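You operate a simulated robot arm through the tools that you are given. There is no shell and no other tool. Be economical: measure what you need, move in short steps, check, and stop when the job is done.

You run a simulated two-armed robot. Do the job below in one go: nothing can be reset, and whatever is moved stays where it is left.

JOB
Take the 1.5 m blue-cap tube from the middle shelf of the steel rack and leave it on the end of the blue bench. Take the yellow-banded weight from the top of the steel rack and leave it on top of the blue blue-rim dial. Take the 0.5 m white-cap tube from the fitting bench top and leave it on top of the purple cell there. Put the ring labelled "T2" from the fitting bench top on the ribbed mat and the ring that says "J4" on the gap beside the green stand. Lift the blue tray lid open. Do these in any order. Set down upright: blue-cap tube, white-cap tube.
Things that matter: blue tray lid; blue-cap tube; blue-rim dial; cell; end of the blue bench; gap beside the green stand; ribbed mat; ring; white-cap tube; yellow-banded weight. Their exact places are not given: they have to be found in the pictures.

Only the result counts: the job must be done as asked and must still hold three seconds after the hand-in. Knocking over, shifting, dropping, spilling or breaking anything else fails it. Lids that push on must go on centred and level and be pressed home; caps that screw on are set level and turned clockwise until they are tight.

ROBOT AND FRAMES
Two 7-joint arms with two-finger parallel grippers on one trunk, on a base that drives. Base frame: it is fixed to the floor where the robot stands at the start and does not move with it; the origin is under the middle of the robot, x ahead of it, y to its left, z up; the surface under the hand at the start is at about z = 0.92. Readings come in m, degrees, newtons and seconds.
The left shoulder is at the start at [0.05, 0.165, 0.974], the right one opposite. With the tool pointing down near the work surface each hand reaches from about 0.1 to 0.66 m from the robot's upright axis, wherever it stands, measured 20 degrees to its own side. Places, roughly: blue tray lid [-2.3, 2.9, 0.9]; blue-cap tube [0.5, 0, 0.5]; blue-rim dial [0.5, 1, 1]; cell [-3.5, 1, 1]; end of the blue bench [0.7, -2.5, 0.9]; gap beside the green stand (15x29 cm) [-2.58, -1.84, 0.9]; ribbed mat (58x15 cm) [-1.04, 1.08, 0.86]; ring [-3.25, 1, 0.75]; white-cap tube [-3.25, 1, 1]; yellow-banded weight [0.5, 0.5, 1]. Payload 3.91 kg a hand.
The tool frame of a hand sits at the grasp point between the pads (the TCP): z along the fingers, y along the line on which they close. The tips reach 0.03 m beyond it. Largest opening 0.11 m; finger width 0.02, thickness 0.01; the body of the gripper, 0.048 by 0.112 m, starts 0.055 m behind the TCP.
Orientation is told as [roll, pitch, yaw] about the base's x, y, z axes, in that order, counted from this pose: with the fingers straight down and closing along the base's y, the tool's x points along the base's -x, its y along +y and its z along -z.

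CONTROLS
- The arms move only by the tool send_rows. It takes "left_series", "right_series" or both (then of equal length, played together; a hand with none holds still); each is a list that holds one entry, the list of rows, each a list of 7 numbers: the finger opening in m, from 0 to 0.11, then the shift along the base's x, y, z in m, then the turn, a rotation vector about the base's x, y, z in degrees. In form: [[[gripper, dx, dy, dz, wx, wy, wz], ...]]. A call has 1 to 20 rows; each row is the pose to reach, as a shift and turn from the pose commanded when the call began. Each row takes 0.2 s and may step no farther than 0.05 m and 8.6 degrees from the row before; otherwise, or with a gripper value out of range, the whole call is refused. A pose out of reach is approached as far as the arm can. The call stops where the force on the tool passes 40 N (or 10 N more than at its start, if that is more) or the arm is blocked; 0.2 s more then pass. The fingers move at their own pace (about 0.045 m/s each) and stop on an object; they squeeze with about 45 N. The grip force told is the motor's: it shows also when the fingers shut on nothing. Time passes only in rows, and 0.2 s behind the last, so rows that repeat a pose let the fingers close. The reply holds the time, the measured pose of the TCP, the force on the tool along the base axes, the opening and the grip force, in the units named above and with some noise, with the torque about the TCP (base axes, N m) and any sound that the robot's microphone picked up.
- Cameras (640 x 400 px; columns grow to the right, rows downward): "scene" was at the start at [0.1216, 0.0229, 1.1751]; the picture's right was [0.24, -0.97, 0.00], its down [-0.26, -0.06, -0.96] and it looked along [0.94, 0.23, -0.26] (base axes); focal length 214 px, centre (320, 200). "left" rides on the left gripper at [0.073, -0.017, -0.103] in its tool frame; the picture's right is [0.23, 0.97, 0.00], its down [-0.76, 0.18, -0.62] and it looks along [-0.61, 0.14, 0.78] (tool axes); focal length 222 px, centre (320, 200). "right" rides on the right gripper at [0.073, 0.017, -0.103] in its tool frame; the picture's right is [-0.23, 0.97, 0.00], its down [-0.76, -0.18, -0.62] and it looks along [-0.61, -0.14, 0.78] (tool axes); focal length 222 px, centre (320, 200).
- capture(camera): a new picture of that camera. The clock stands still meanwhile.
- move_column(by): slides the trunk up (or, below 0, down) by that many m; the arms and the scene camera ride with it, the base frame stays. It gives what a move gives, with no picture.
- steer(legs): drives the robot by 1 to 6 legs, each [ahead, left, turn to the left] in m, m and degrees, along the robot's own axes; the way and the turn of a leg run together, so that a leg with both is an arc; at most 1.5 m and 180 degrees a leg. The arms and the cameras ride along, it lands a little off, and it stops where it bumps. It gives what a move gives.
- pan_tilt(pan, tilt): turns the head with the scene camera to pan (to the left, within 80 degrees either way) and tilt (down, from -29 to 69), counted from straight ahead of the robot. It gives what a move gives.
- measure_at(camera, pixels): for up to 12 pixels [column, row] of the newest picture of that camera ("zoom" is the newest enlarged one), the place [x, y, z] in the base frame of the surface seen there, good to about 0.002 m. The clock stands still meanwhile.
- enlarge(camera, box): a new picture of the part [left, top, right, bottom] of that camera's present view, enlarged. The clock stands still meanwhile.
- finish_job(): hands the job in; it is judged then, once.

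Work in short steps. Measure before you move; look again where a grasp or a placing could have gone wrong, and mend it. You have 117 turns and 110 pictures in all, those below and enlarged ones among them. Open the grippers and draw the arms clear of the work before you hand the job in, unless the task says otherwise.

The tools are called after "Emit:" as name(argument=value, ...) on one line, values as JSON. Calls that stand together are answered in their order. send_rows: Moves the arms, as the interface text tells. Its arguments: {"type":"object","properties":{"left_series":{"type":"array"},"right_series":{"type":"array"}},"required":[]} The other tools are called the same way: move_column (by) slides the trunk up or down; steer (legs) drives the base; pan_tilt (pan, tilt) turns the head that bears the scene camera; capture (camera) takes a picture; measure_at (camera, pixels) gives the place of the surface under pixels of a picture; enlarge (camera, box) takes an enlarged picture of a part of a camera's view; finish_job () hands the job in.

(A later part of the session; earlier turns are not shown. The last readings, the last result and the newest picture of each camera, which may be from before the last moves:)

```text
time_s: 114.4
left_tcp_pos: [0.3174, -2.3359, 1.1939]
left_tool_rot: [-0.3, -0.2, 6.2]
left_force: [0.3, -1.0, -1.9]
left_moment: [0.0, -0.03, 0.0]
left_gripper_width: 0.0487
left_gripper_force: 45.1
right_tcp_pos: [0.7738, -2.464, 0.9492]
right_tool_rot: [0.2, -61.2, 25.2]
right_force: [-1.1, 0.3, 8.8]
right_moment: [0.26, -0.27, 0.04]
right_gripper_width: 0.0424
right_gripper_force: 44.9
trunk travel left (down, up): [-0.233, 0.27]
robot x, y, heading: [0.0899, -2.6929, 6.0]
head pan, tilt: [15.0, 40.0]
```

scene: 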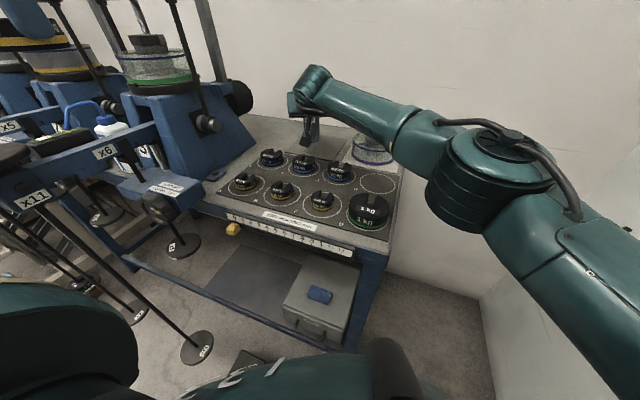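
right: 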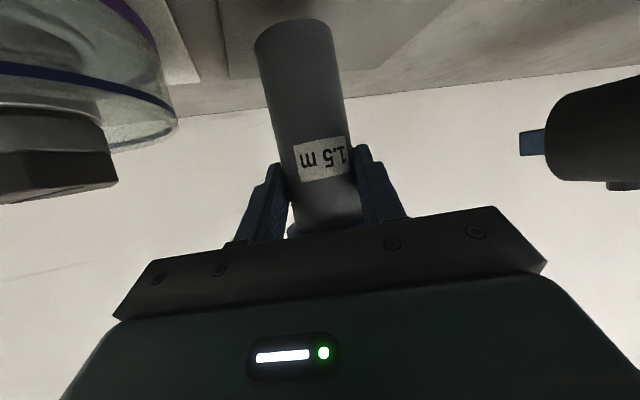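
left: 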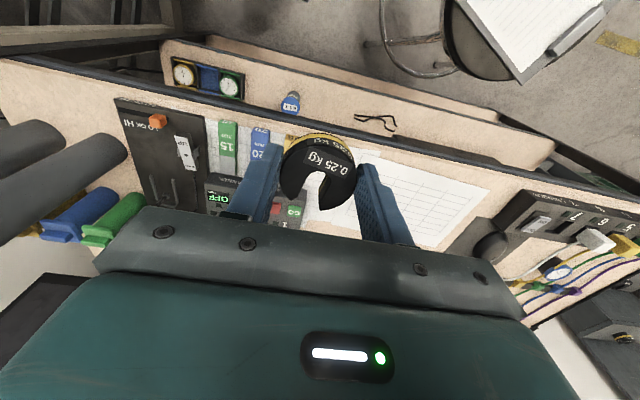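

Contact at about 9 N. I'll open the fingers and withdraw straight back horizontally.

Emit:
send_rows(right_series=[[[0.05, 0, 0, 0, 0, 0, 0], [0.085, 0, 0, 0, 0, 0, 0], [0.085, 0, 0, 0, 0, 0, 0], [0.085, 0, 0, 0, 0, 0, 0], [0.085, -0.027, -0.013, 0, 0, 0, 0], [0.085, -0.054, -0.025, 0, 0, 0, 0], [0.085, -0.08, -0.037, 0.005, 0, 0, 0], [0.085, -0.11, -0.05, 0.03, 0, 0, 0], [0.085, -0.13, -0.06, 0.07, 0, 0, 0]]])

Emit:
capture(camera="right")

Emit:
enlarge(camera="scene", box=[240, 60, 420, 180])

```text
time_s: 116.4
left_tcp_pos: [0.318, -2.3358, 1.1934]
left_tool_rot: [-0.3, -0.2, 6.1]
left_force: [0.2, 0.2, -3.0]
left_moment: [-0.01, 0.0, -0.01]
left_gripper_width: 0.0485
left_gripper_force: 45.0
right_tcp_pos: [0.6434, -2.5256, 1.016]
right_tool_rot: [0.1, -60.9, 25.1]
right_force: [-1.1, -0.1, -0.2]
right_moment: [0.0, 0.0, -0.03]
right_gripper_width: 0.0851
right_gripper_force: 0.2
trunk travel left (down, up): [-0.233, 0.27]
robot x, y, heading: [0.09, -2.6912, 6.1]
head pan, tilt: [15.0, 40.0]
```

```text
57 pictures are left
```

right: 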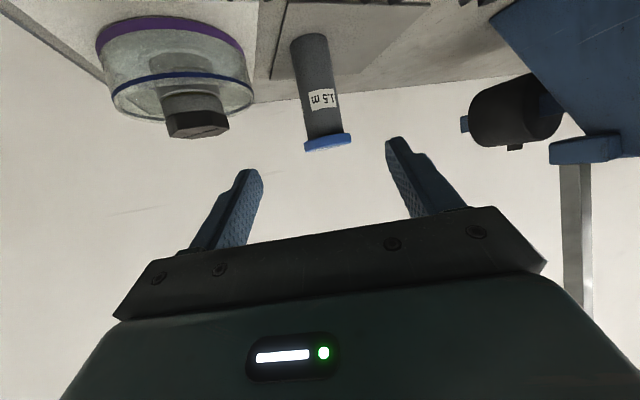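

```text
3.33 times, centred on (330, 120) of scene
```

zoom: 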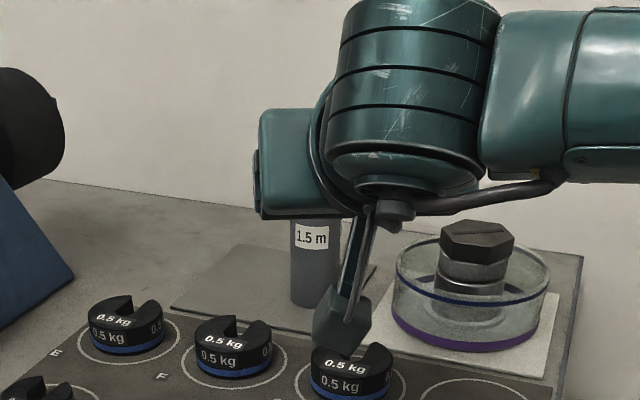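

The blue-cap tube stands upright on the pad. Now I'll lift the right hand away and turn it back to pointing down, then raise the trunk for the drive to the dial.

Emit:
send_rows(right_series=[[[0.085, -0.02, -0.01, 0.04, 0, 0, 0], [0.085, -0.04, -0.03, 0.08, 0, 0, 0], [0.085, -0.05, -0.06, 0.11, 0, 0, 0], [0.085, -0.06, -0.1, 0.13, 0, 0, 0], [0.085, -0.065, -0.14, 0.14, 0, 0, 0], [0.085, -0.07, -0.18, 0.15, -2, 7.4, -2.1], [0.085, -0.07, -0.22, 0.16, -4.1, 14.7, -4.3], [0.085, -0.07, -0.26, 0.17, -6.1, 22.1, -6.4], [0.085, -0.08, -0.29, 0.18, -8.2, 29.5, -8.6], [0.085, -0.083, -0.31, 0.18, -10.2, 36.9, -10.7], [0.085, -0.083, -0.31, 0.184, -12.3, 44.2, -12.9], [0.085, -0.083, -0.31, 0.184, -14.3, 51.6, -15], [0.085, -0.083, -0.31, 0.184, -16.4, 59, -17.2]]])

Emit:
move_column(by=0.2)

Emit:
steer(legs=[[-0.1, 0, -6.1], [-0.38, 0, 0], [0, 1.2, 0], [0, 1.2, 0]])

Emit:
pan_tilt(pan=60, tilt=25)

Emit:
capture(camera="scene")

```text
time_s: 119.2
left_tcp_pos: [0.3185, -2.3351, 1.1936]
left_tool_rot: [-0.1, -0.2, 6.2]
left_force: [0.2, 0.0, -2.9]
left_moment: [-0.02, 0.0, 0.04]
left_gripper_width: 0.0485
left_gripper_force: 45.4
right_tcp_pos: [0.5613, -2.8333, 1.2006]
right_tool_rot: [0.3, 0.0, 6.0]
right_force: [-0.2, -0.3, 0.5]
right_moment: [0.0, -0.01, 0.01]
right_gripper_width: 0.085
right_gripper_force: 0.1
trunk travel left (down, up): [-0.233, 0.27]
robot x, y, heading: [0.0902, -2.6906, 6.1]
head pan, tilt: [15.0, 40.0]
```

```text
time_s: 121.4
left_tcp_pos: [0.3172, -2.3355, 1.3951]
left_tool_rot: [-0.2, -0.1, 6.3]
left_force: [-0.5, 0.2, -2.6]
left_moment: [0.01, 0.01, 0.02]
left_gripper_width: 0.0484
left_gripper_force: 44.6
right_tcp_pos: [0.5609, -2.8337, 1.3997]
right_tool_rot: [0.3, 0.0, 6.0]
right_force: [0.5, -0.1, 0.1]
right_moment: [0.0, 0.03, -0.01]
right_gripper_width: 0.085
right_gripper_force: 0.1
trunk travel left (down, up): [-0.433, 0.07]
robot x, y, heading: [0.0909, -2.6931, 5.9]
head pan, tilt: [15.0, 40.0]
```

```text
time_s: 145.3
left_tcp_pos: [-0.1336, 0.0309, 1.394]
left_tool_rot: [-0.2, -0.1, 0.1]
left_force: [0.2, 0.0, -2.3]
left_moment: [-0.02, 0.02, -0.03]
left_gripper_width: 0.0482
left_gripper_force: 44.4
right_tcp_pos: [0.0571, -0.4925, 1.3996]
right_tool_rot: [0.2, 0.1, -0.1]
right_force: [0.5, -0.9, 0.5]
right_moment: [-0.02, 0.0, -0.01]
right_gripper_width: 0.0852
right_gripper_force: 0.1
trunk travel left (down, up): [-0.433, 0.07]
robot x, y, heading: [-0.3939, -0.2962, -0.1]
head pan, tilt: [15.0, 40.0]
```

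```text
time_s: 146.4
left_tcp_pos: [-0.1333, 0.0312, 1.3937]
left_tool_rot: [-0.1, -0.1, 0.2]
left_force: [-0.2, -0.3, -1.8]
left_moment: [0.0, 0.03, 0.01]
left_gripper_width: 0.0481
left_gripper_force: 44.8
right_tcp_pos: [0.056, -0.4921, 1.3996]
right_tool_rot: [0.2, 0.2, -0.2]
right_force: [0.1, 0.0, 0.1]
right_moment: [0.02, 0.02, -0.03]
right_gripper_width: 0.0849
right_gripper_force: 0.0
trunk travel left (down, up): [-0.433, 0.07]
robot x, y, heading: [-0.4004, -0.2989, -0.1]
head pan, tilt: [60.0, 25.0]
```

```text
55 pictures are left
```

scene: 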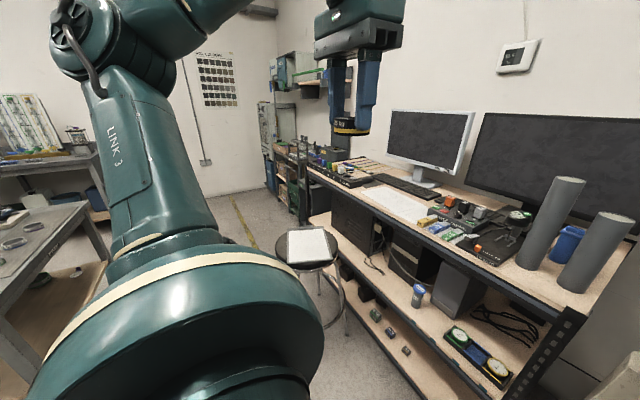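

The route along x≈-0.5 between stool and prep bench looks clear. I'll drive there to y≈1.2.

Emit:
measure_at(camera="scene", pixels=[[310, 172], [297, 165], [277, 250], [340, 330], [292, 210], [240, 230], [80, 205], [325, 158]])

Emit:
steer(legs=[[-0.1, 0, 0], [0, 1.5, 0]])

Emit:
pan_tilt(pan=-10, tilt=25)

Emit:
capture(camera="scene")

```text
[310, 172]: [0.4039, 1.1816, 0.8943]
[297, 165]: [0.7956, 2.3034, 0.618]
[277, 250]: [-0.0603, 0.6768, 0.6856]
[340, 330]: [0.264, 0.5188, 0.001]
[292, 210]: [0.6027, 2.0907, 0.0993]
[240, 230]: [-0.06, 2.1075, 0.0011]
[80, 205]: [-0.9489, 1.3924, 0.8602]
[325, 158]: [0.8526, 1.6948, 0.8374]
```

```text
time_s: 160.5
left_tcp_pos: [-0.235, 1.5357, 1.3935]
left_tool_rot: [-0.2, -0.1, 0.0]
left_force: [-0.7, -0.5, -1.5]
left_moment: [-0.05, 0.05, -0.01]
left_gripper_width: 0.0482
left_gripper_force: 44.2
right_tcp_pos: [-0.0453, 1.0143, 1.3998]
right_tool_rot: [0.3, 0.1, 0.0]
right_force: [-0.2, 0.5, -0.3]
right_moment: [0.04, 0.01, -0.01]
right_gripper_width: 0.0849
right_gripper_force: 0.1
trunk travel left (down, up): [-0.433, 0.07]
robot x, y, heading: [-0.4983, 1.2041, -0.1]
head pan, tilt: [60.0, 25.0]
```

```text
time_s: 161.9
left_tcp_pos: [-0.2358, 1.5357, 1.3935]
left_tool_rot: [-0.2, -0.1, 0.1]
left_force: [0.5, 0.1, -2.5]
left_moment: [-0.01, 0.03, 0.02]
left_gripper_width: 0.048
left_gripper_force: 44.5
right_tcp_pos: [-0.0462, 1.0145, 1.399]
right_tool_rot: [0.3, 0.2, 0.0]
right_force: [0.5, 0.7, -0.3]
right_moment: [-0.01, -0.01, -0.01]
right_gripper_width: 0.0849
right_gripper_force: 0.1
trunk travel left (down, up): [-0.433, 0.07]
robot x, y, heading: [-0.5017, 1.2079, 0.1]
head pan, tilt: [-10.0, 25.0]
```

```text
54 pictures are left
```

scene: 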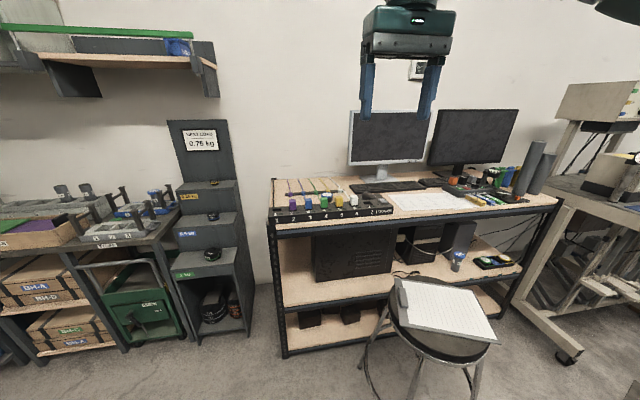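

I see the rack's left end with plugs and wires. I'll enlarge it to find the blue-rim dial.

Emit:
enlarge(camera="scene", box=[260, 160, 400, 240])

Emit:
measure_at(camera="zoom", pixels=[[150, 140], [150, 170], [250, 150], [300, 170], [330, 160], [380, 150], [200, 140], [420, 170]])

```text
4.57 times, centred on (330, 200) of scene
```

zoom: 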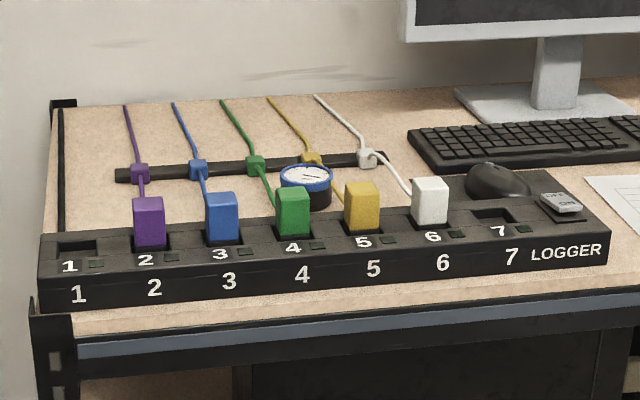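

```text
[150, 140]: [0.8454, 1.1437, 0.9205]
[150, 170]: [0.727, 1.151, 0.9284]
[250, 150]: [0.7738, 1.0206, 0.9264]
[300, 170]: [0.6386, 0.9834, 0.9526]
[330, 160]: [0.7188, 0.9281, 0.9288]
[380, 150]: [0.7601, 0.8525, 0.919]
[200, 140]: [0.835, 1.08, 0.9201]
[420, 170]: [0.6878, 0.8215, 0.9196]
```

The dial sits at about (0.62,0.98), top z 0.954, behind plugs 4/5. I'll measure dial, plugs and stool feet from this picture.

Emit:
measure_at(camera="zoom", pixels=[[305, 168], [285, 176], [328, 176], [305, 185], [292, 192], [360, 190], [292, 200], [430, 190]])

Emit:
measure_at(camera="scene", pixels=[[362, 362], [412, 385], [480, 370], [500, 340], [390, 285], [398, 320], [240, 330], [185, 330]])

```text
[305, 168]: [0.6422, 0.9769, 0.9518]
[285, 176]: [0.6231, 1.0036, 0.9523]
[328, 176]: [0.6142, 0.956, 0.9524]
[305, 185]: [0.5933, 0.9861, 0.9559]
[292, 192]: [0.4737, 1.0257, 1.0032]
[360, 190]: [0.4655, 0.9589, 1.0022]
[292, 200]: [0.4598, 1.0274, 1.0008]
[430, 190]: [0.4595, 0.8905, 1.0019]
```

```text
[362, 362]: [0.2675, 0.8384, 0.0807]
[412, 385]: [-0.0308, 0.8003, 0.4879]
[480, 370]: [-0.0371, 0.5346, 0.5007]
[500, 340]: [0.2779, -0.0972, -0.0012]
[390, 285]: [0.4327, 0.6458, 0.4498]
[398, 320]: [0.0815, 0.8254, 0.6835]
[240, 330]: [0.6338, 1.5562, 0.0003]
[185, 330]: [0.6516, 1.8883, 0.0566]
```

The dial's centre is (0.618,0.980), top 0.955; plugs end at x≈0.48. I'll drive ahead 0.55 m and turn right 40°.

Emit:
steer(legs=[[0.55, 0, 0], [0, 0, -40]])

Emit:
capture(camera="left")

```text
time_s: 166.9
left_tcp_pos: [0.4596, 1.2878, 1.3928]
left_tool_rot: [-0.2, 0.0, -39.9]
left_force: [-0.4, 0.1, -2.2]
left_moment: [0.01, 0.01, 0.02]
left_gripper_width: 0.0482
left_gripper_force: 44.9
right_tcp_pos: [0.2695, 0.7673, 1.3995]
right_tool_rot: [0.3, 0.1, -40.1]
right_force: [-0.2, 0.2, -0.4]
right_moment: [0.0, 0.0, 0.02]
right_gripper_width: 0.0849
right_gripper_force: 0.0
trunk travel left (down, up): [-0.433, 0.07]
robot x, y, heading: [0.0462, 1.2068, -39.9]
head pan, tilt: [-10.0, 25.0]
```

```text
52 pictures are left
```

left: 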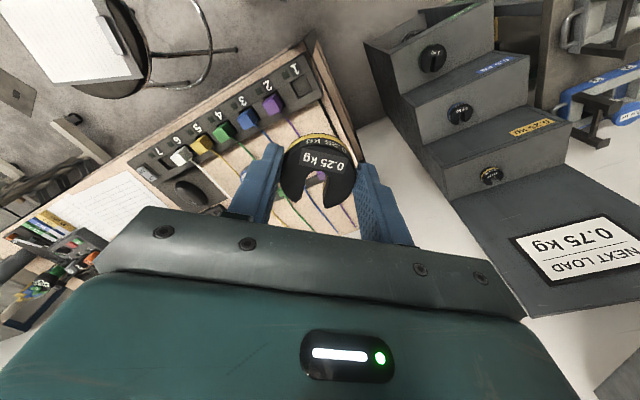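

The weight is still level in the grip. I'll move it over the dial and descend to z≈1.04, then check.

Emit:
send_rows(left_series=[[[0.03, 0.018, -0.034, 0, 0, 0, 0], [0.03, 0.036, -0.068, 0, 0, 0, 0], [0.03, 0.054, -0.103, 0, 0, 0, 0], [0.03, 0.07, -0.137, -0.02, 0, 0, 0], [0.03, 0.088, -0.171, -0.04, 0, 0, 0], [0.03, 0.105, -0.205, -0.06, 0, 0, 0], [0.03, 0.123, -0.24, -0.08, 0, 0, 0], [0.03, 0.14, -0.274, -0.1, 0, 0, 0], [0.03, 0.158, -0.308, -0.12, 0, 0, 0], [0.03, 0.158, -0.308, -0.165, 0, 0, 0], [0.03, 0.158, -0.308, -0.21, 0, 0, 0], [0.03, 0.158, -0.308, -0.255, 0, 0, 0], [0.03, 0.158, -0.308, -0.3, 0, 0, 0], [0.03, 0.158, -0.308, -0.34, 0, 0, 0], [0.03, 0.158, -0.308, -0.353, 0, 0, 0]]])

Emit:
capture(camera="left")

Emit:
pan_tilt(pan=20, tilt=25)

Emit:
capture(camera="scene")

```text
time_s: 170.1
left_tcp_pos: [0.6051, 1.0268, 1.0553]
left_tool_rot: [-0.2, -0.2, -39.9]
left_force: [0.3, -1.2, -2.3]
left_moment: [-0.02, -0.03, 0.01]
left_gripper_width: 0.0482
left_gripper_force: 45.2
left hand out of reach, approached as far as the arm can: row 7, 8, 9, 10, 11, 12, 13, 14, 15
right_tcp_pos: [0.268, 0.767, 1.4]
right_tool_rot: [0.4, 0.1, -40.0]
right_force: [-0.2, 0.3, 0.5]
right_moment: [0.01, -0.02, 0.02]
right_gripper_width: 0.085
right_gripper_force: 0.0
trunk travel left (down, up): [-0.433, 0.07]
robot x, y, heading: [0.0462, 1.203, -40.0]
head pan, tilt: [-10.0, 25.0]
```

```text
51 pictures are left
```

left: 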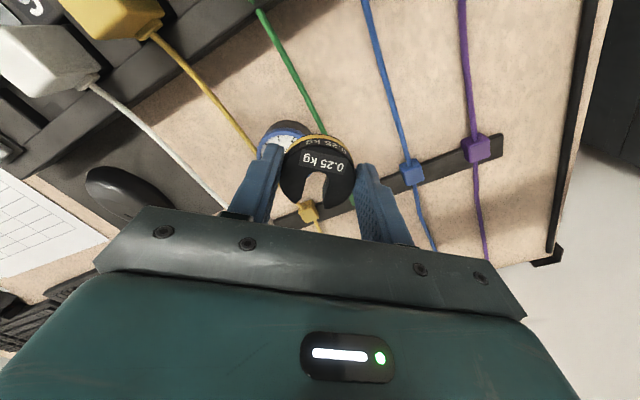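

```text
time_s: 171.1
left_tcp_pos: [0.6056, 1.0261, 1.0565]
left_tool_rot: [-0.2, -0.3, -39.9]
left_force: [1.0, -0.5, -2.5]
left_moment: [-0.02, 0.0, -0.04]
left_gripper_width: 0.0479
left_gripper_force: 44.5
right_tcp_pos: [0.2691, 0.7675, 1.3998]
right_tool_rot: [0.3, 0.1, -40.0]
right_force: [0.4, -0.2, 0.1]
right_moment: [-0.04, -0.01, -0.01]
right_gripper_width: 0.0849
right_gripper_force: 0.1
trunk travel left (down, up): [-0.433, 0.07]
robot x, y, heading: [0.0438, 1.2019, -39.9]
head pan, tilt: [20.0, 25.0]
```

```text
50 pictures are left
```

scene: 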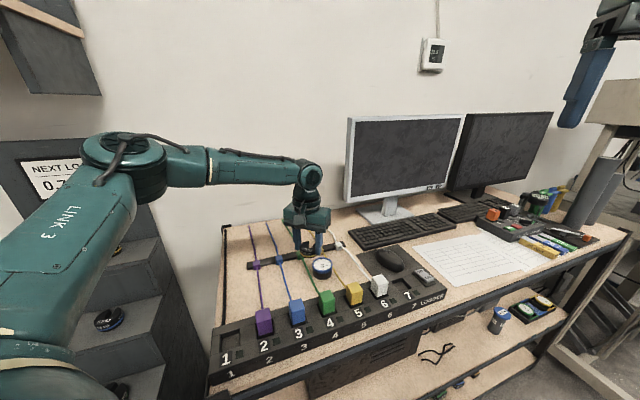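

The hand stopped 5 cm short. I'll turn the base 5° more right and advance 3 cm, then correct with the arm.

Emit:
steer(legs=[[0.03, 0, -5]])

Emit:
capture(camera="left")

Emit:
capture(camera="scene")

```text
time_s: 172.1
left_tcp_pos: [0.6079, 0.9635, 1.0559]
left_tool_rot: [-0.3, -0.2, -44.7]
left_force: [0.7, -0.1, -2.3]
left_moment: [-0.01, 0.02, 0.01]
left_gripper_width: 0.048
left_gripper_force: 44.2
right_tcp_pos: [0.2525, 0.7348, 1.3989]
right_tool_rot: [0.2, 0.1, -44.9]
right_force: [-0.7, 0.9, -0.2]
right_moment: [0.0, -0.01, -0.01]
right_gripper_width: 0.085
right_gripper_force: 0.1
trunk travel left (down, up): [-0.433, 0.07]
robot x, y, heading: [0.0676, 1.1863, -45.0]
head pan, tilt: [20.0, 25.0]
stopped in leg 1: the robot was blocked; the commanded pose is now the measured one
```

```text
49 pictures are left
```

left: 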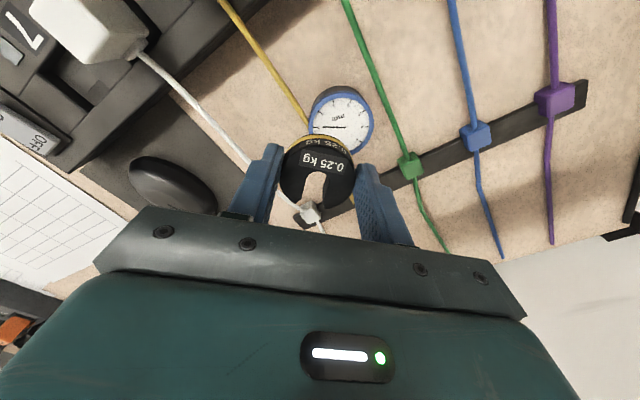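

```text
48 pictures are left
```

scene: 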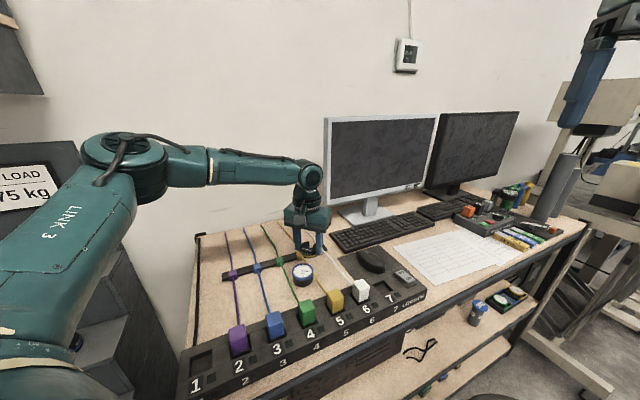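

The base bumped lightly but the hand is almost over the dial at (343,118). I'll measure the dial in the left picture.

Emit:
measure_at(camera="left", pixels=[[313, 112], [343, 91], [371, 125], [355, 150], [342, 118], [316, 160], [350, 205], [285, 170], [320, 145]])

```text
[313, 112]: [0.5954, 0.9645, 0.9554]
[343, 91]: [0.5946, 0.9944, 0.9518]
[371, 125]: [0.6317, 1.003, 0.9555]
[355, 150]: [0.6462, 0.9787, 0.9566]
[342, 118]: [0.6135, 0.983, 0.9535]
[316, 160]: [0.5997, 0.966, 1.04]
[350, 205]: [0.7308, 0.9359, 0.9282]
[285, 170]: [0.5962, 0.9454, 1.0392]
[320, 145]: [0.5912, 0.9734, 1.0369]
```

The dial centre is (0.617,0.981). I'll shift +0.009, +0.017 and lower to near contact.

Emit:
send_rows(left_series=[[[0.03, 0.009, 0.017, 0, 0, 0, 0], [0.03, 0.009, 0.017, -0.03, 0, 0, 0], [0.03, 0.009, 0.017, -0.052, 0, 0, 0], [0.03, 0.009, 0.017, -0.058, 0, 0, 0], [0.03, 0.009, 0.017, -0.062, 0, 0, 0]]])

Emit:
enlarge(camera="scene", box=[260, 220, 350, 300])

```text
time_s: 173.3
left_tcp_pos: [0.6156, 0.9846, 0.9951]
left_tool_rot: [-0.3, -0.4, -44.7]
left_force: [0.5, 0.0, -2.7]
left_moment: [0.01, 0.01, -0.01]
left_gripper_width: 0.0484
left_gripper_force: 45.5
left hand out of reach, approached as far as the arm can: row 4, 5
right_tcp_pos: [0.2529, 0.734, 1.3994]
right_tool_rot: [0.3, 0.1, -44.8]
right_force: [0.7, 0.6, 0.2]
right_moment: [0.03, 0.04, -0.01]
right_gripper_width: 0.0849
right_gripper_force: 0.0
trunk travel left (down, up): [-0.433, 0.07]
robot x, y, heading: [0.0635, 1.1899, -44.8]
head pan, tilt: [20.0, 25.0]
```

```text
5.00 times, centred on (305, 260) of scene
```

zoom: 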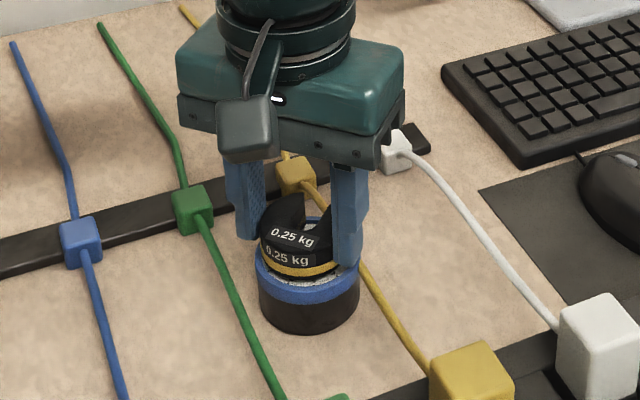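

It's well centred and about 3 mm above the dial, at the reach limit. I'll lower the trunk 4 mm and read the force.

Emit:
move_column(by=-0.004)

```text
time_s: 173.8
left_tcp_pos: [0.6166, 0.9861, 0.9935]
left_tool_rot: [-0.2, -0.4, -44.7]
left_force: [0.5, 2.9, 6.3]
left_moment: [0.24, 0.1, -0.02]
left_gripper_width: 0.0483
left_gripper_force: 44.7
right_tcp_pos: [0.2518, 0.7359, 1.3958]
right_tool_rot: [0.3, 0.1, -44.8]
right_force: [0.8, 0.6, 0.1]
right_moment: [0.0, -0.01, -0.01]
right_gripper_width: 0.085
right_gripper_force: 0.1
trunk travel left (down, up): [-0.429, 0.074]
robot x, y, heading: [0.0651, 1.189, -44.7]
head pan, tilt: [20.0, 25.0]
```

Contact is made. I'll open the fingers and lift the hand straight up.

Emit:
send_rows(left_series=[[[0.055, 0, 0, 0, 0, 0, 0], [0.08, 0, 0, 0, 0, 0, 0], [0.08, 0, 0, 0, 0, 0, 0], [0.08, 0, 0, 0.03, 0, 0, 0], [0.08, 0, 0, 0.07, 0, 0, 0], [0.08, 0, 0, 0.12, 0, 0, 0], [0.08, -0.02, 0.02, 0.16, 0, 0, 0], [0.08, -0.05, 0.05, 0.2, 0, 0, 0], [0.08, -0.08, 0.08, 0.24, 0, 0, 0]]])

Emit:
enlarge(camera="scene", box=[220, 180, 380, 300])

Emit:
pan_tilt(pan=-20, tilt=55)

Emit:
capture(camera="scene")

```text
refused: row 8 steps farther than a row can; nothing moved
```

```text
3.33 times, centred on (300, 240) of scene
```

zoom: 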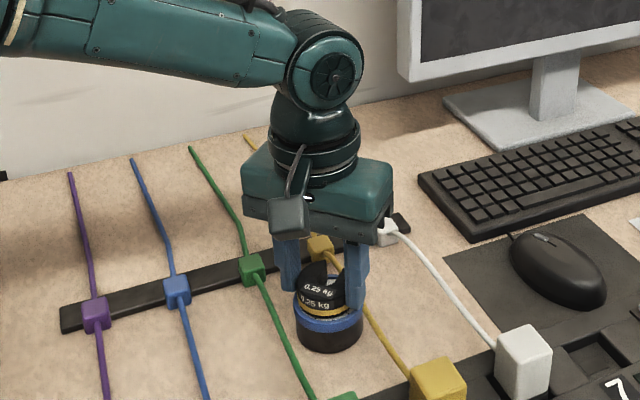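

```text
time_s: 174.9
left_tcp_pos: [0.6163, 0.9869, 0.9932]
left_tool_rot: [-0.1, -0.5, -44.7]
left_force: [2.8, 0.4, 14.4]
left_moment: [0.29, 0.04, -0.05]
left_gripper_width: 0.0479
left_gripper_force: 45.0
right_tcp_pos: [0.2512, 0.7356, 1.3954]
right_tool_rot: [0.3, 0.0, -44.8]
right_force: [0.9, -0.5, -0.8]
right_moment: [-0.02, 0.03, -0.02]
right_gripper_width: 0.0847
right_gripper_force: 0.0
trunk travel left (down, up): [-0.429, 0.074]
robot x, y, heading: [0.0677, 1.1917, -44.9]
head pan, tilt: [-20.0, 55.0]
```

```text
45 pictures are left
```

scene: 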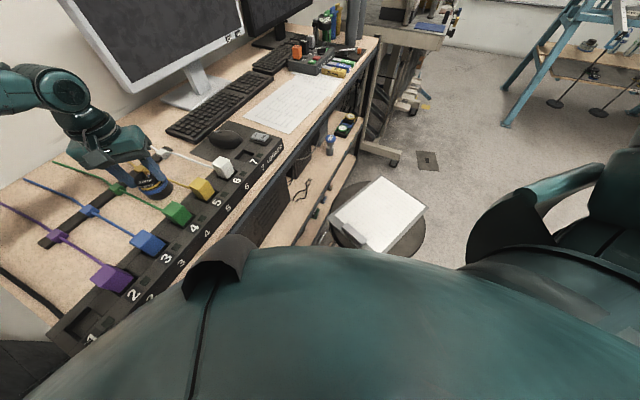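

The rows were refused for step size; I'll repeat with smaller steps.

Emit:
send_rows(left_series=[[[0.055, 0, 0, 0, 0, 0, 0], [0.08, 0, 0, 0, 0, 0, 0], [0.08, 0, 0, 0, 0, 0, 0], [0.08, 0, 0, 0.03, 0, 0, 0], [0.08, 0, 0, 0.07, 0, 0, 0], [0.08, 0, 0, 0.11, 0, 0, 0], [0.08, -0.02, 0.02, 0.15, 0, 0, 0], [0.08, -0.04, 0.04, 0.18, 0, 0, 0], [0.08, -0.06, 0.06, 0.21, 0, 0, 0]]])

Emit:
enlarge(camera="scene", box=[80, 130, 240, 250])

Emit:
measure_at(camera="scene", pixels=[[330, 220], [420, 240], [380, 180], [425, 208], [370, 250]])

```text
time_s: 176.9
left_tcp_pos: [0.5544, 1.0459, 1.2039]
left_tool_rot: [-0.3, -0.4, -44.6]
left_force: [-0.6, -0.7, 1.2]
left_moment: [-0.03, -0.02, -0.01]
left_gripper_width: 0.0798
left_gripper_force: 0.2
right_tcp_pos: [0.2516, 0.7356, 1.3955]
right_tool_rot: [0.3, -0.1, -44.8]
right_force: [0.6, 0.1, 0.3]
right_moment: [-0.04, -0.04, -0.01]
right_gripper_width: 0.0852
right_gripper_force: 0.1
trunk travel left (down, up): [-0.429, 0.074]
robot x, y, heading: [0.066, 1.1926, -44.8]
head pan, tilt: [-20.0, 55.0]
```

```text
3.33 times, centred on (160, 190) of scene
```

zoom: 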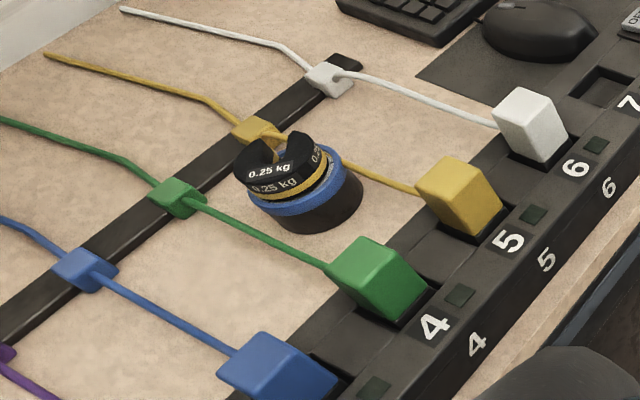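

```text
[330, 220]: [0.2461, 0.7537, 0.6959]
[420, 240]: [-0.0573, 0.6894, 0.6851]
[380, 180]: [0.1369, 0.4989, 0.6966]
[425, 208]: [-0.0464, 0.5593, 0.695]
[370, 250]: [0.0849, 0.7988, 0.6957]
```

The weight sits on the blue-rim dial. Now I'll return to the aisle and turn around toward the fitting bench.

Emit:
steer(legs=[[0, 0, 45], [-0.56, 0, 0], [0, -1.15, 0], [0, 0, 180]])

Emit:
pan_tilt(pan=0, tilt=15)

Emit:
capture(camera="scene")

```text
time_s: 199.4
left_tcp_pos: [-0.9273, -0.2113, 1.2026]
left_tool_rot: [-0.2, -0.2, 179.9]
left_force: [0.3, 0.0, 0.2]
left_moment: [-0.01, 0.02, 0.0]
left_gripper_width: 0.0803
left_gripper_force: 0.1
right_tcp_pos: [-0.9298, 0.2232, 1.3963]
right_tool_rot: [0.3, 0.1, 179.8]
right_force: [0.7, -0.4, -0.2]
right_moment: [0.02, 0.0, 0.01]
right_gripper_width: 0.0848
right_gripper_force: 0.1
trunk travel left (down, up): [-0.429, 0.074]
robot x, y, heading: [-0.475, 0.0302, 179.8]
head pan, tilt: [-20.0, 55.0]
```

```text
time_s: 200.5
left_tcp_pos: [-0.9267, -0.2112, 1.2031]
left_tool_rot: [-0.2, -0.2, 179.9]
left_force: [0.5, 0.4, 1.0]
left_moment: [-0.02, -0.01, -0.02]
left_gripper_width: 0.08
left_gripper_force: 0.1
right_tcp_pos: [-0.9285, 0.2225, 1.3952]
right_tool_rot: [0.2, 0.1, 179.9]
right_force: [0.0, -0.1, -0.3]
right_moment: [0.0, -0.01, -0.03]
right_gripper_width: 0.0852
right_gripper_force: 0.0
trunk travel left (down, up): [-0.429, 0.074]
robot x, y, heading: [-0.4786, 0.0303, 180.0]
head pan, tilt: [0.0, 15.0]
```

```text
43 pictures are left
```

scene: 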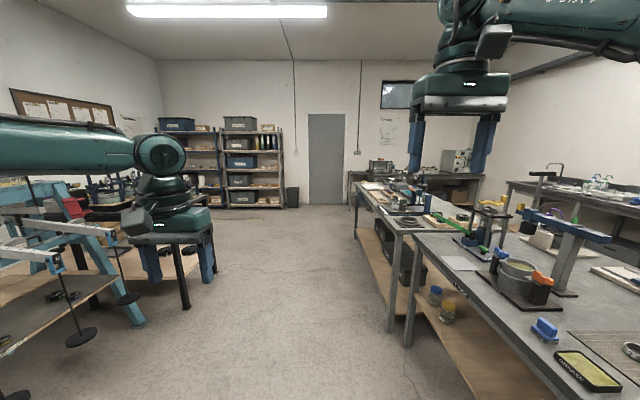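

Two benches stand at the right: prep (near) and another further on. I'll measure edges and enlarge the far bench.

Emit:
measure_at(camera="scene", pixels=[[545, 385], [420, 240], [400, 225], [358, 190], [605, 350], [540, 275], [400, 215], [380, 168], [240, 190], [140, 320], [120, 230], [480, 150]])

Emit:
enlarge(camera="scene", box=[340, 150, 480, 240])

Emit:
enlarge(camera="scene", box=[460, 180, 640, 400])

```text
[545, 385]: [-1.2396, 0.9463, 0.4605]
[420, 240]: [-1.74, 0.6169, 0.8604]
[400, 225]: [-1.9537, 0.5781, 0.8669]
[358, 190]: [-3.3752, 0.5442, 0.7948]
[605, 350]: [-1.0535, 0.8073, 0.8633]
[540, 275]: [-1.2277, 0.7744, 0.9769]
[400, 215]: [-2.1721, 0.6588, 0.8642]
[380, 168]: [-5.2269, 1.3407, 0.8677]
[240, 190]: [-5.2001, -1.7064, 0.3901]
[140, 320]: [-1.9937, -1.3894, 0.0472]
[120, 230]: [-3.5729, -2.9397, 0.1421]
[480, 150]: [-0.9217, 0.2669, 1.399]
```

```text
4.44 times, centred on (410, 195) of scene
```

zoom: 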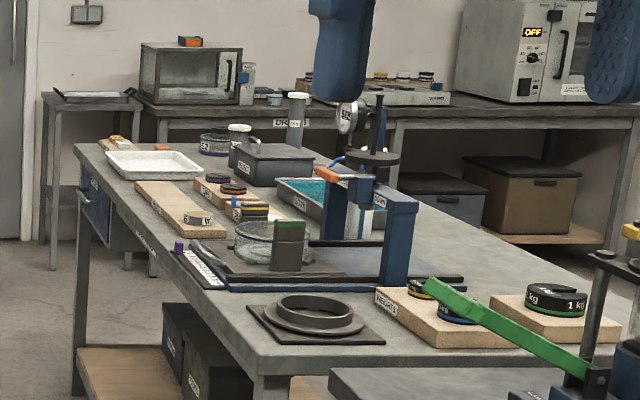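

```text
1.82 times, centred on (550, 290) of scene
```

zoom: 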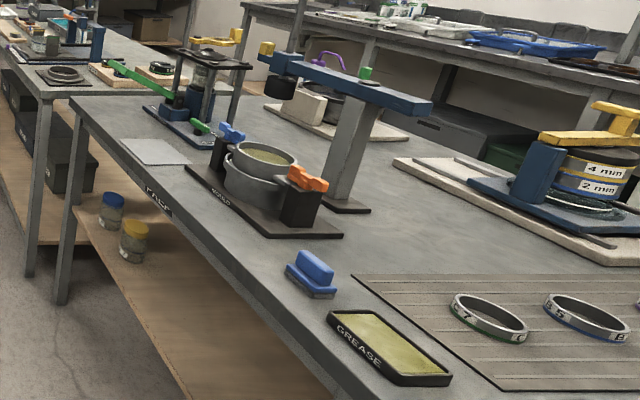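

The fitting bench is the far one (x -1.95 to -3.4, south edge y≈0.57); the ribbed mat on the prep bench already has other rings. I'll drive to x≈-2.9 and face the fitting bench.

Emit:
steer(legs=[[1.25, 0, 0], [1.2, 0, 0], [0, 0, -90]])

Emit:
pan_tilt(pan=0, tilt=35)

Emit:
capture(camera="scene")

```text
time_s: 216.3
left_tcp_pos: [-3.1735, 0.4542, 1.2027]
left_tool_rot: [-0.1, -0.3, 91.0]
left_force: [0.1, 0.2, 0.0]
left_moment: [0.0, 0.02, 0.0]
left_gripper_width: 0.0799
left_gripper_force: 0.1
right_tcp_pos: [-2.7393, 0.465, 1.3947]
right_tool_rot: [0.4, 0.1, 91.0]
right_force: [0.5, -0.2, -1.1]
right_moment: [0.02, 0.0, 0.03]
right_gripper_width: 0.0848
right_gripper_force: 0.0
trunk travel left (down, up): [-0.429, 0.074]
robot x, y, heading: [-2.9234, 0.0075, 90.7]
head pan, tilt: [0.0, 15.0]
```

```text
time_s: 217.2
left_tcp_pos: [-3.174, 0.4532, 1.2034]
left_tool_rot: [-0.3, -0.3, 91.0]
left_force: [0.6, -0.5, -0.7]
left_moment: [0.0, 0.0, 0.03]
left_gripper_width: 0.0799
left_gripper_force: 0.1
right_tcp_pos: [-2.7385, 0.4652, 1.395]
right_tool_rot: [0.3, 0.1, 91.1]
right_force: [0.4, 0.1, -0.2]
right_moment: [0.0, 0.0, 0.0]
right_gripper_width: 0.0852
right_gripper_force: 0.1
trunk travel left (down, up): [-0.429, 0.074]
robot x, y, heading: [-2.9244, 0.0089, 91.1]
head pan, tilt: [0.0, 35.0]
```

```text
40 pictures are left
```

scene: 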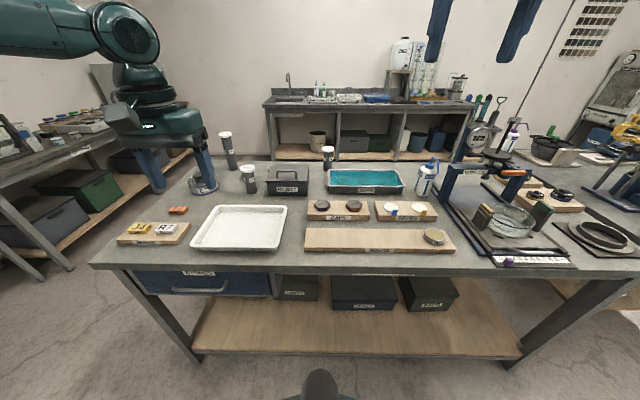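

I see three white-cap tubes (225,150), (248,178), (328,155), a cell near (203,185), and small labelled pieces on boards. I'll enlarge.

Emit:
enlarge(camera="scene", box=[110, 120, 290, 250])

Emit:
measure_at(camera="zoom", pixels=[[335, 255], [325, 240], [485, 180], [485, 215], [410, 55], [410, 110], [60, 380], [190, 365], [335, 225]])

Emit:
enlarge(camera="scene", box=[260, 130, 480, 270])

```text
3.08 times, centred on (200, 185) of scene
```

zoom: 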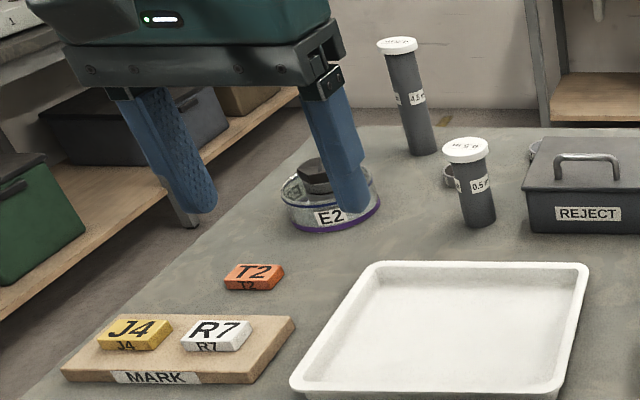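

```text
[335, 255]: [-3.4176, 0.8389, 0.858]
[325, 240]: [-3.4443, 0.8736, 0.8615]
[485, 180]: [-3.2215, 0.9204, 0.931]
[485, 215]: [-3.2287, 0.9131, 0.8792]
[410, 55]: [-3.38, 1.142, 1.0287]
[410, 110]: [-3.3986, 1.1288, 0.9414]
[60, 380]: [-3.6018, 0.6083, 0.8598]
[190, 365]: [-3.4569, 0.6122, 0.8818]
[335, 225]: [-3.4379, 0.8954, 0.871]
```

```text
2.86 times, centred on (370, 200) of scene
```

zoom: 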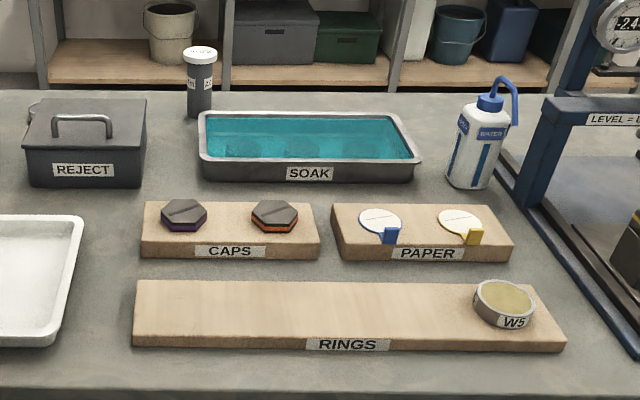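

T2, J4, R7 here are tags; a ring W5 lies on the RINGS board, and something ring-like peeks behind the tube and REJECT box. I'll enlarge there and the soak bath.

Emit:
enlarge(camera="scene", box=[225, 145, 305, 200])

Emit:
enlarge(camera="scene", box=[315, 155, 415, 205])

```text
7.27 times, centred on (265, 172) of scene
```

zoom: 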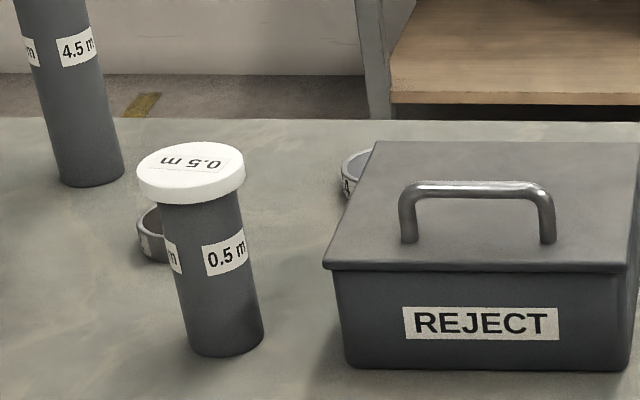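

```text
6.40 times, centred on (365, 180) of scene
```

zoom: 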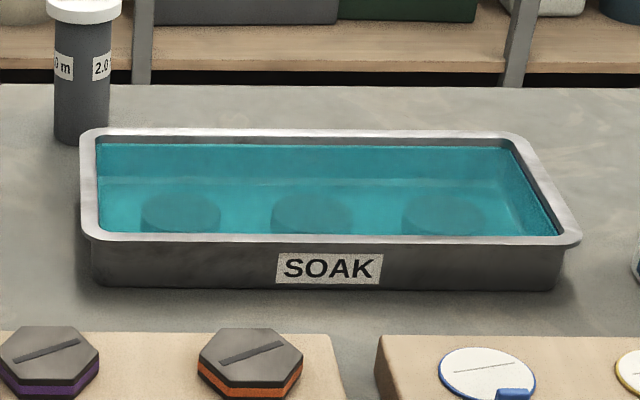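

Two rings lie behind the 0.5 m tube and behind the REJECT box. I'll measure those, the tube, the cell and the bench edges precisely.

Emit:
enlarge(camera="scene", box=[170, 130, 310, 220])

Emit:
measure_at(camera="zoom", pixels=[[327, 205], [316, 190], [360, 160], [345, 195], [375, 195], [360, 185], [375, 235], [522, 120], [515, 130], [110, 185], [150, 240], [120, 230]])

Emit:
measure_at(camera="scene", pixels=[[92, 262], [190, 165], [430, 170], [300, 265], [190, 355], [300, 350], [240, 205], [230, 250], [160, 225], [500, 265], [165, 330]])

```text
4.44 times, centred on (240, 175) of scene
```

zoom: 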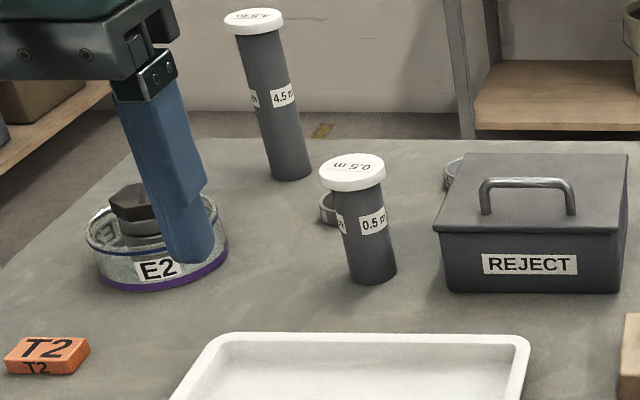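

```text
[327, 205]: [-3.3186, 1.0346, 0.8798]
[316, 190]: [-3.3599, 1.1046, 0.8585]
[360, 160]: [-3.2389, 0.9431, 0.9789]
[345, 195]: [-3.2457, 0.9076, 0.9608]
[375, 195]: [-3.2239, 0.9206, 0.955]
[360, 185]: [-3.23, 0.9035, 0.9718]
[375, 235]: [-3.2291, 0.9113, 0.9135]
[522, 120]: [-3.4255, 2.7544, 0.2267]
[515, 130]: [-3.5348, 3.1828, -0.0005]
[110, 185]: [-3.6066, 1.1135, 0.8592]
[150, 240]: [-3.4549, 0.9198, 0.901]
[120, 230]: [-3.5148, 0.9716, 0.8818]
```

```text
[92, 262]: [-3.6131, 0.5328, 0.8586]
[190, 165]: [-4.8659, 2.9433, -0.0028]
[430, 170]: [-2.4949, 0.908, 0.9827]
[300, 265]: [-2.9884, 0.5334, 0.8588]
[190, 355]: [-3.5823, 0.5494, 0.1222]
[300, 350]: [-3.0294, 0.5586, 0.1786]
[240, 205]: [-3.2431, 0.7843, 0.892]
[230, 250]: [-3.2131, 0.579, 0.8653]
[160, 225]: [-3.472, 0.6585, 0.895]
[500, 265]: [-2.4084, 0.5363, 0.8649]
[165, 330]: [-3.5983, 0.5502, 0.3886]
```

The tube axis is (-3.236,0.931), top 0.979; a ring lies at about (-3.30,1.06). I'll use the left arm, pitched forward as before: drive to (-3.2,0.2), then pitch the hand.

Emit:
steer(legs=[[0.19, 0.276, -1]])

Emit:
send_rows(left_series=[[[0.1, 0, 0, 0.02, 7.5, 0, 0], [0.1, 0, 0, 0.02, 15, 0, 0], [0.1, 0, 0, 0.02, 22.5, 0, 0], [0.1, 0, 0, 0.02, 30, 0, 0], [0.1, 0, 0, 0.02, 37.5, 0, 0], [0.1, 0, 0, 0.02, 45, 0, 0], [0.1, 0, 0, 0.02, 52.5, 0, 0], [0.1, 0, 0, 0.02, 60, 0, 0]]])

Emit:
move_column(by=-0.14)

Emit:
capture(camera="scene")

```text
time_s: 220.2
left_tcp_pos: [-3.4415, 0.6492, 1.2019]
left_tool_rot: [-0.2, -0.2, 89.8]
left_force: [0.5, 0.6, 0.1]
left_moment: [0.02, -0.01, 0.0]
left_gripper_width: 0.0801
left_gripper_force: 0.1
right_tcp_pos: [-3.0071, 0.6496, 1.3943]
right_tool_rot: [0.4, 0.2, 89.9]
right_force: [-0.5, 0.8, 0.1]
right_moment: [0.02, 0.0, -0.01]
right_gripper_width: 0.0851
right_gripper_force: 0.0
trunk travel left (down, up): [-0.429, 0.074]
robot x, y, heading: [-3.2038, 0.1994, 89.8]
head pan, tilt: [0.0, 35.0]
```

```text
time_s: 222.0
left_tcp_pos: [-3.4429, 0.6471, 1.2245]
left_tool_rot: [-0.2, -60.3, 89.9]
left_force: [-0.4, -0.7, 0.6]
left_moment: [0.03, 0.0, -0.02]
left_gripper_width: 0.1
left_gripper_force: 0.0
right_tcp_pos: [-3.0079, 0.6493, 1.3946]
right_tool_rot: [0.3, 0.0, 89.8]
right_force: [0.1, -0.5, 0.1]
right_moment: [0.0, 0.03, 0.02]
right_gripper_width: 0.085
right_gripper_force: 0.1
trunk travel left (down, up): [-0.429, 0.074]
robot x, y, heading: [-3.2027, 0.1955, 89.8]
head pan, tilt: [0.0, 35.0]
```

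```text
time_s: 223.7
left_tcp_pos: [-3.4414, 0.6465, 1.083]
left_tool_rot: [0.1, -60.2, 89.7]
left_force: [0.5, 0.0, 1.4]
left_moment: [-0.01, 0.0, 0.04]
left_gripper_width: 0.1
left_gripper_force: 0.0
right_tcp_pos: [-3.007, 0.65, 1.255]
right_tool_rot: [0.3, 0.1, 89.8]
right_force: [0.1, -0.7, 0.3]
right_moment: [0.0, -0.01, 0.03]
right_gripper_width: 0.085
right_gripper_force: 0.0
trunk travel left (down, up): [-0.289, 0.214]
robot x, y, heading: [-3.2006, 0.1951, 90.2]
head pan, tilt: [0.0, 35.0]
```

```text
34 pictures are left
```

scene: 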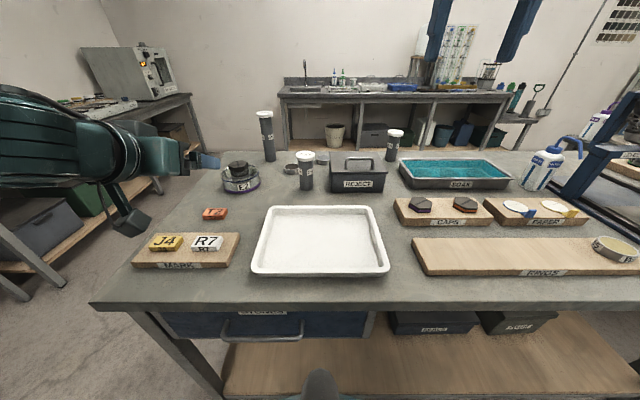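

Cell (240,175), tube (306,168) and the rings (290,168), (320,157) are visible now. I'll measure them.

Emit:
measure_at(camera="scene", pixels=[[238, 163], [232, 164], [246, 164], [240, 188], [224, 176], [258, 176], [306, 172], [306, 160], [306, 153], [290, 170], [320, 155], [240, 178]])

Emit:
enlarge(camera="scene", box=[205, 135, 345, 205])

Emit:
measure_at(camera="zoom", pixels=[[150, 130], [130, 128], [172, 128], [150, 145], [155, 120], [462, 160], [448, 160], [476, 160], [385, 155], [520, 95], [385, 140], [462, 90]])

```text
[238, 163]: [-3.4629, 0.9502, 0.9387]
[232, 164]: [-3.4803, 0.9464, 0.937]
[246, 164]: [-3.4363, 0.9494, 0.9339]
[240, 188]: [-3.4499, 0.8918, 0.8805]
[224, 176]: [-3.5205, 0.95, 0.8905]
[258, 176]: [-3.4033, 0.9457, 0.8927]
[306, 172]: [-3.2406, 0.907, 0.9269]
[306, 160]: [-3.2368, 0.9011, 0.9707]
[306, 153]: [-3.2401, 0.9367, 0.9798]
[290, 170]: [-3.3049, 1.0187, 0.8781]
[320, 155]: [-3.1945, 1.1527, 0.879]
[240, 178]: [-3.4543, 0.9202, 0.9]
```

```text
4.57 times, centred on (275, 170) of scene
```

zoom: 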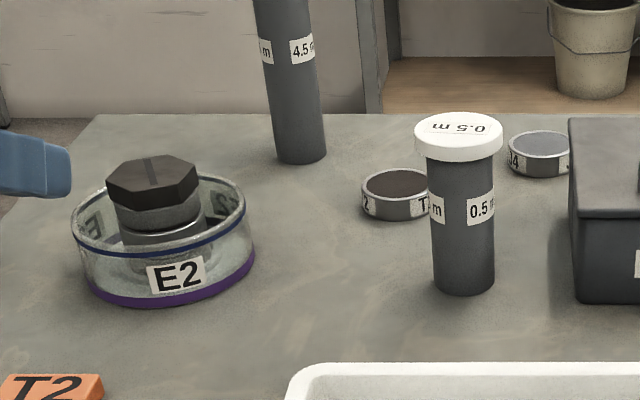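

```text
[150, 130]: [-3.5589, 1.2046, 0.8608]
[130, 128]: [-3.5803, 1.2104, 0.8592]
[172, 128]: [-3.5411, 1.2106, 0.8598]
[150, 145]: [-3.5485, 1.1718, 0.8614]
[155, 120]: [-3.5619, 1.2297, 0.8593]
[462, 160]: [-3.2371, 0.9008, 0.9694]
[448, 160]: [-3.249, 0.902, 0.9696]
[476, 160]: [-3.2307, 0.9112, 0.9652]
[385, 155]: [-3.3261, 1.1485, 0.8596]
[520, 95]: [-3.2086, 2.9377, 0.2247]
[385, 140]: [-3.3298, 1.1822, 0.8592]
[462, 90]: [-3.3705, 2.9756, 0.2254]
```

The rings are T2 (nearer) and J4 (behind). Tube axis (-3.239,0.928); cell hex top centre (-3.461,0.952), z 0.939. I'll grasp the tube with the left hand.

Emit:
send_rows(left_series=[[[0.09, 0.04, 0.02, 0, 0, 0, 0], [0.09, 0.08, 0.04, 0, 0, 0, 0], [0.09, 0.12, 0.06, -0.01, 0, 0, 0], [0.09, 0.16, 0.08, -0.03, 0, 0, 0], [0.09, 0.19, 0.1, -0.06, 0, 0, 0], [0.09, 0.2024, 0.12, -0.1, 0, 0, 0], [0.09, 0.2024, 0.14, -0.135, 0, 0, 0], [0.09, 0.2024, 0.18, -0.144, 0, 0, 0], [0.09, 0.2024, 0.22, -0.146, 0, 0, 0]]])

Emit:
capture(camera="left")

```text
time_s: 225.7
left_tcp_pos: [-3.3362, 0.8029, 0.9773]
left_tool_rot: [0.0, -60.4, 89.7]
left_force: [-0.3, 0.0, 0.3]
left_moment: [-0.01, -0.03, 0.01]
left_gripper_width: 0.0899
left_gripper_force: 0.0
left hand out of reach, approached as far as the arm can: row 4, 5, 6, 7, 8, 9
right_tcp_pos: [-3.0064, 0.6496, 1.2555]
right_tool_rot: [0.3, 0.1, 89.7]
right_force: [-0.5, -0.4, 0.2]
right_moment: [0.01, 0.01, 0.0]
right_gripper_width: 0.085
right_gripper_force: 0.0
trunk travel left (down, up): [-0.289, 0.214]
robot x, y, heading: [-3.2005, 0.1966, 89.9]
head pan, tilt: [0.0, 35.0]
```

```text
32 pictures are left
```

left: 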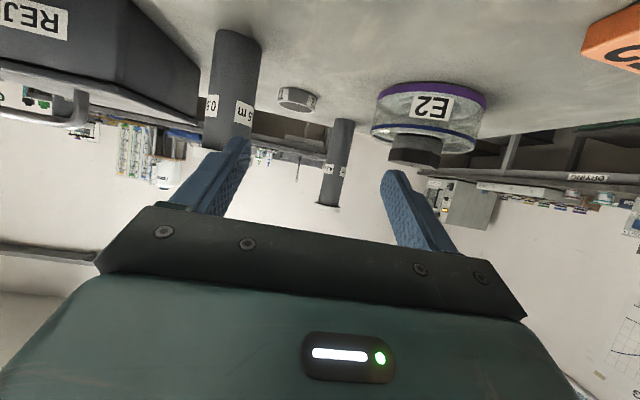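

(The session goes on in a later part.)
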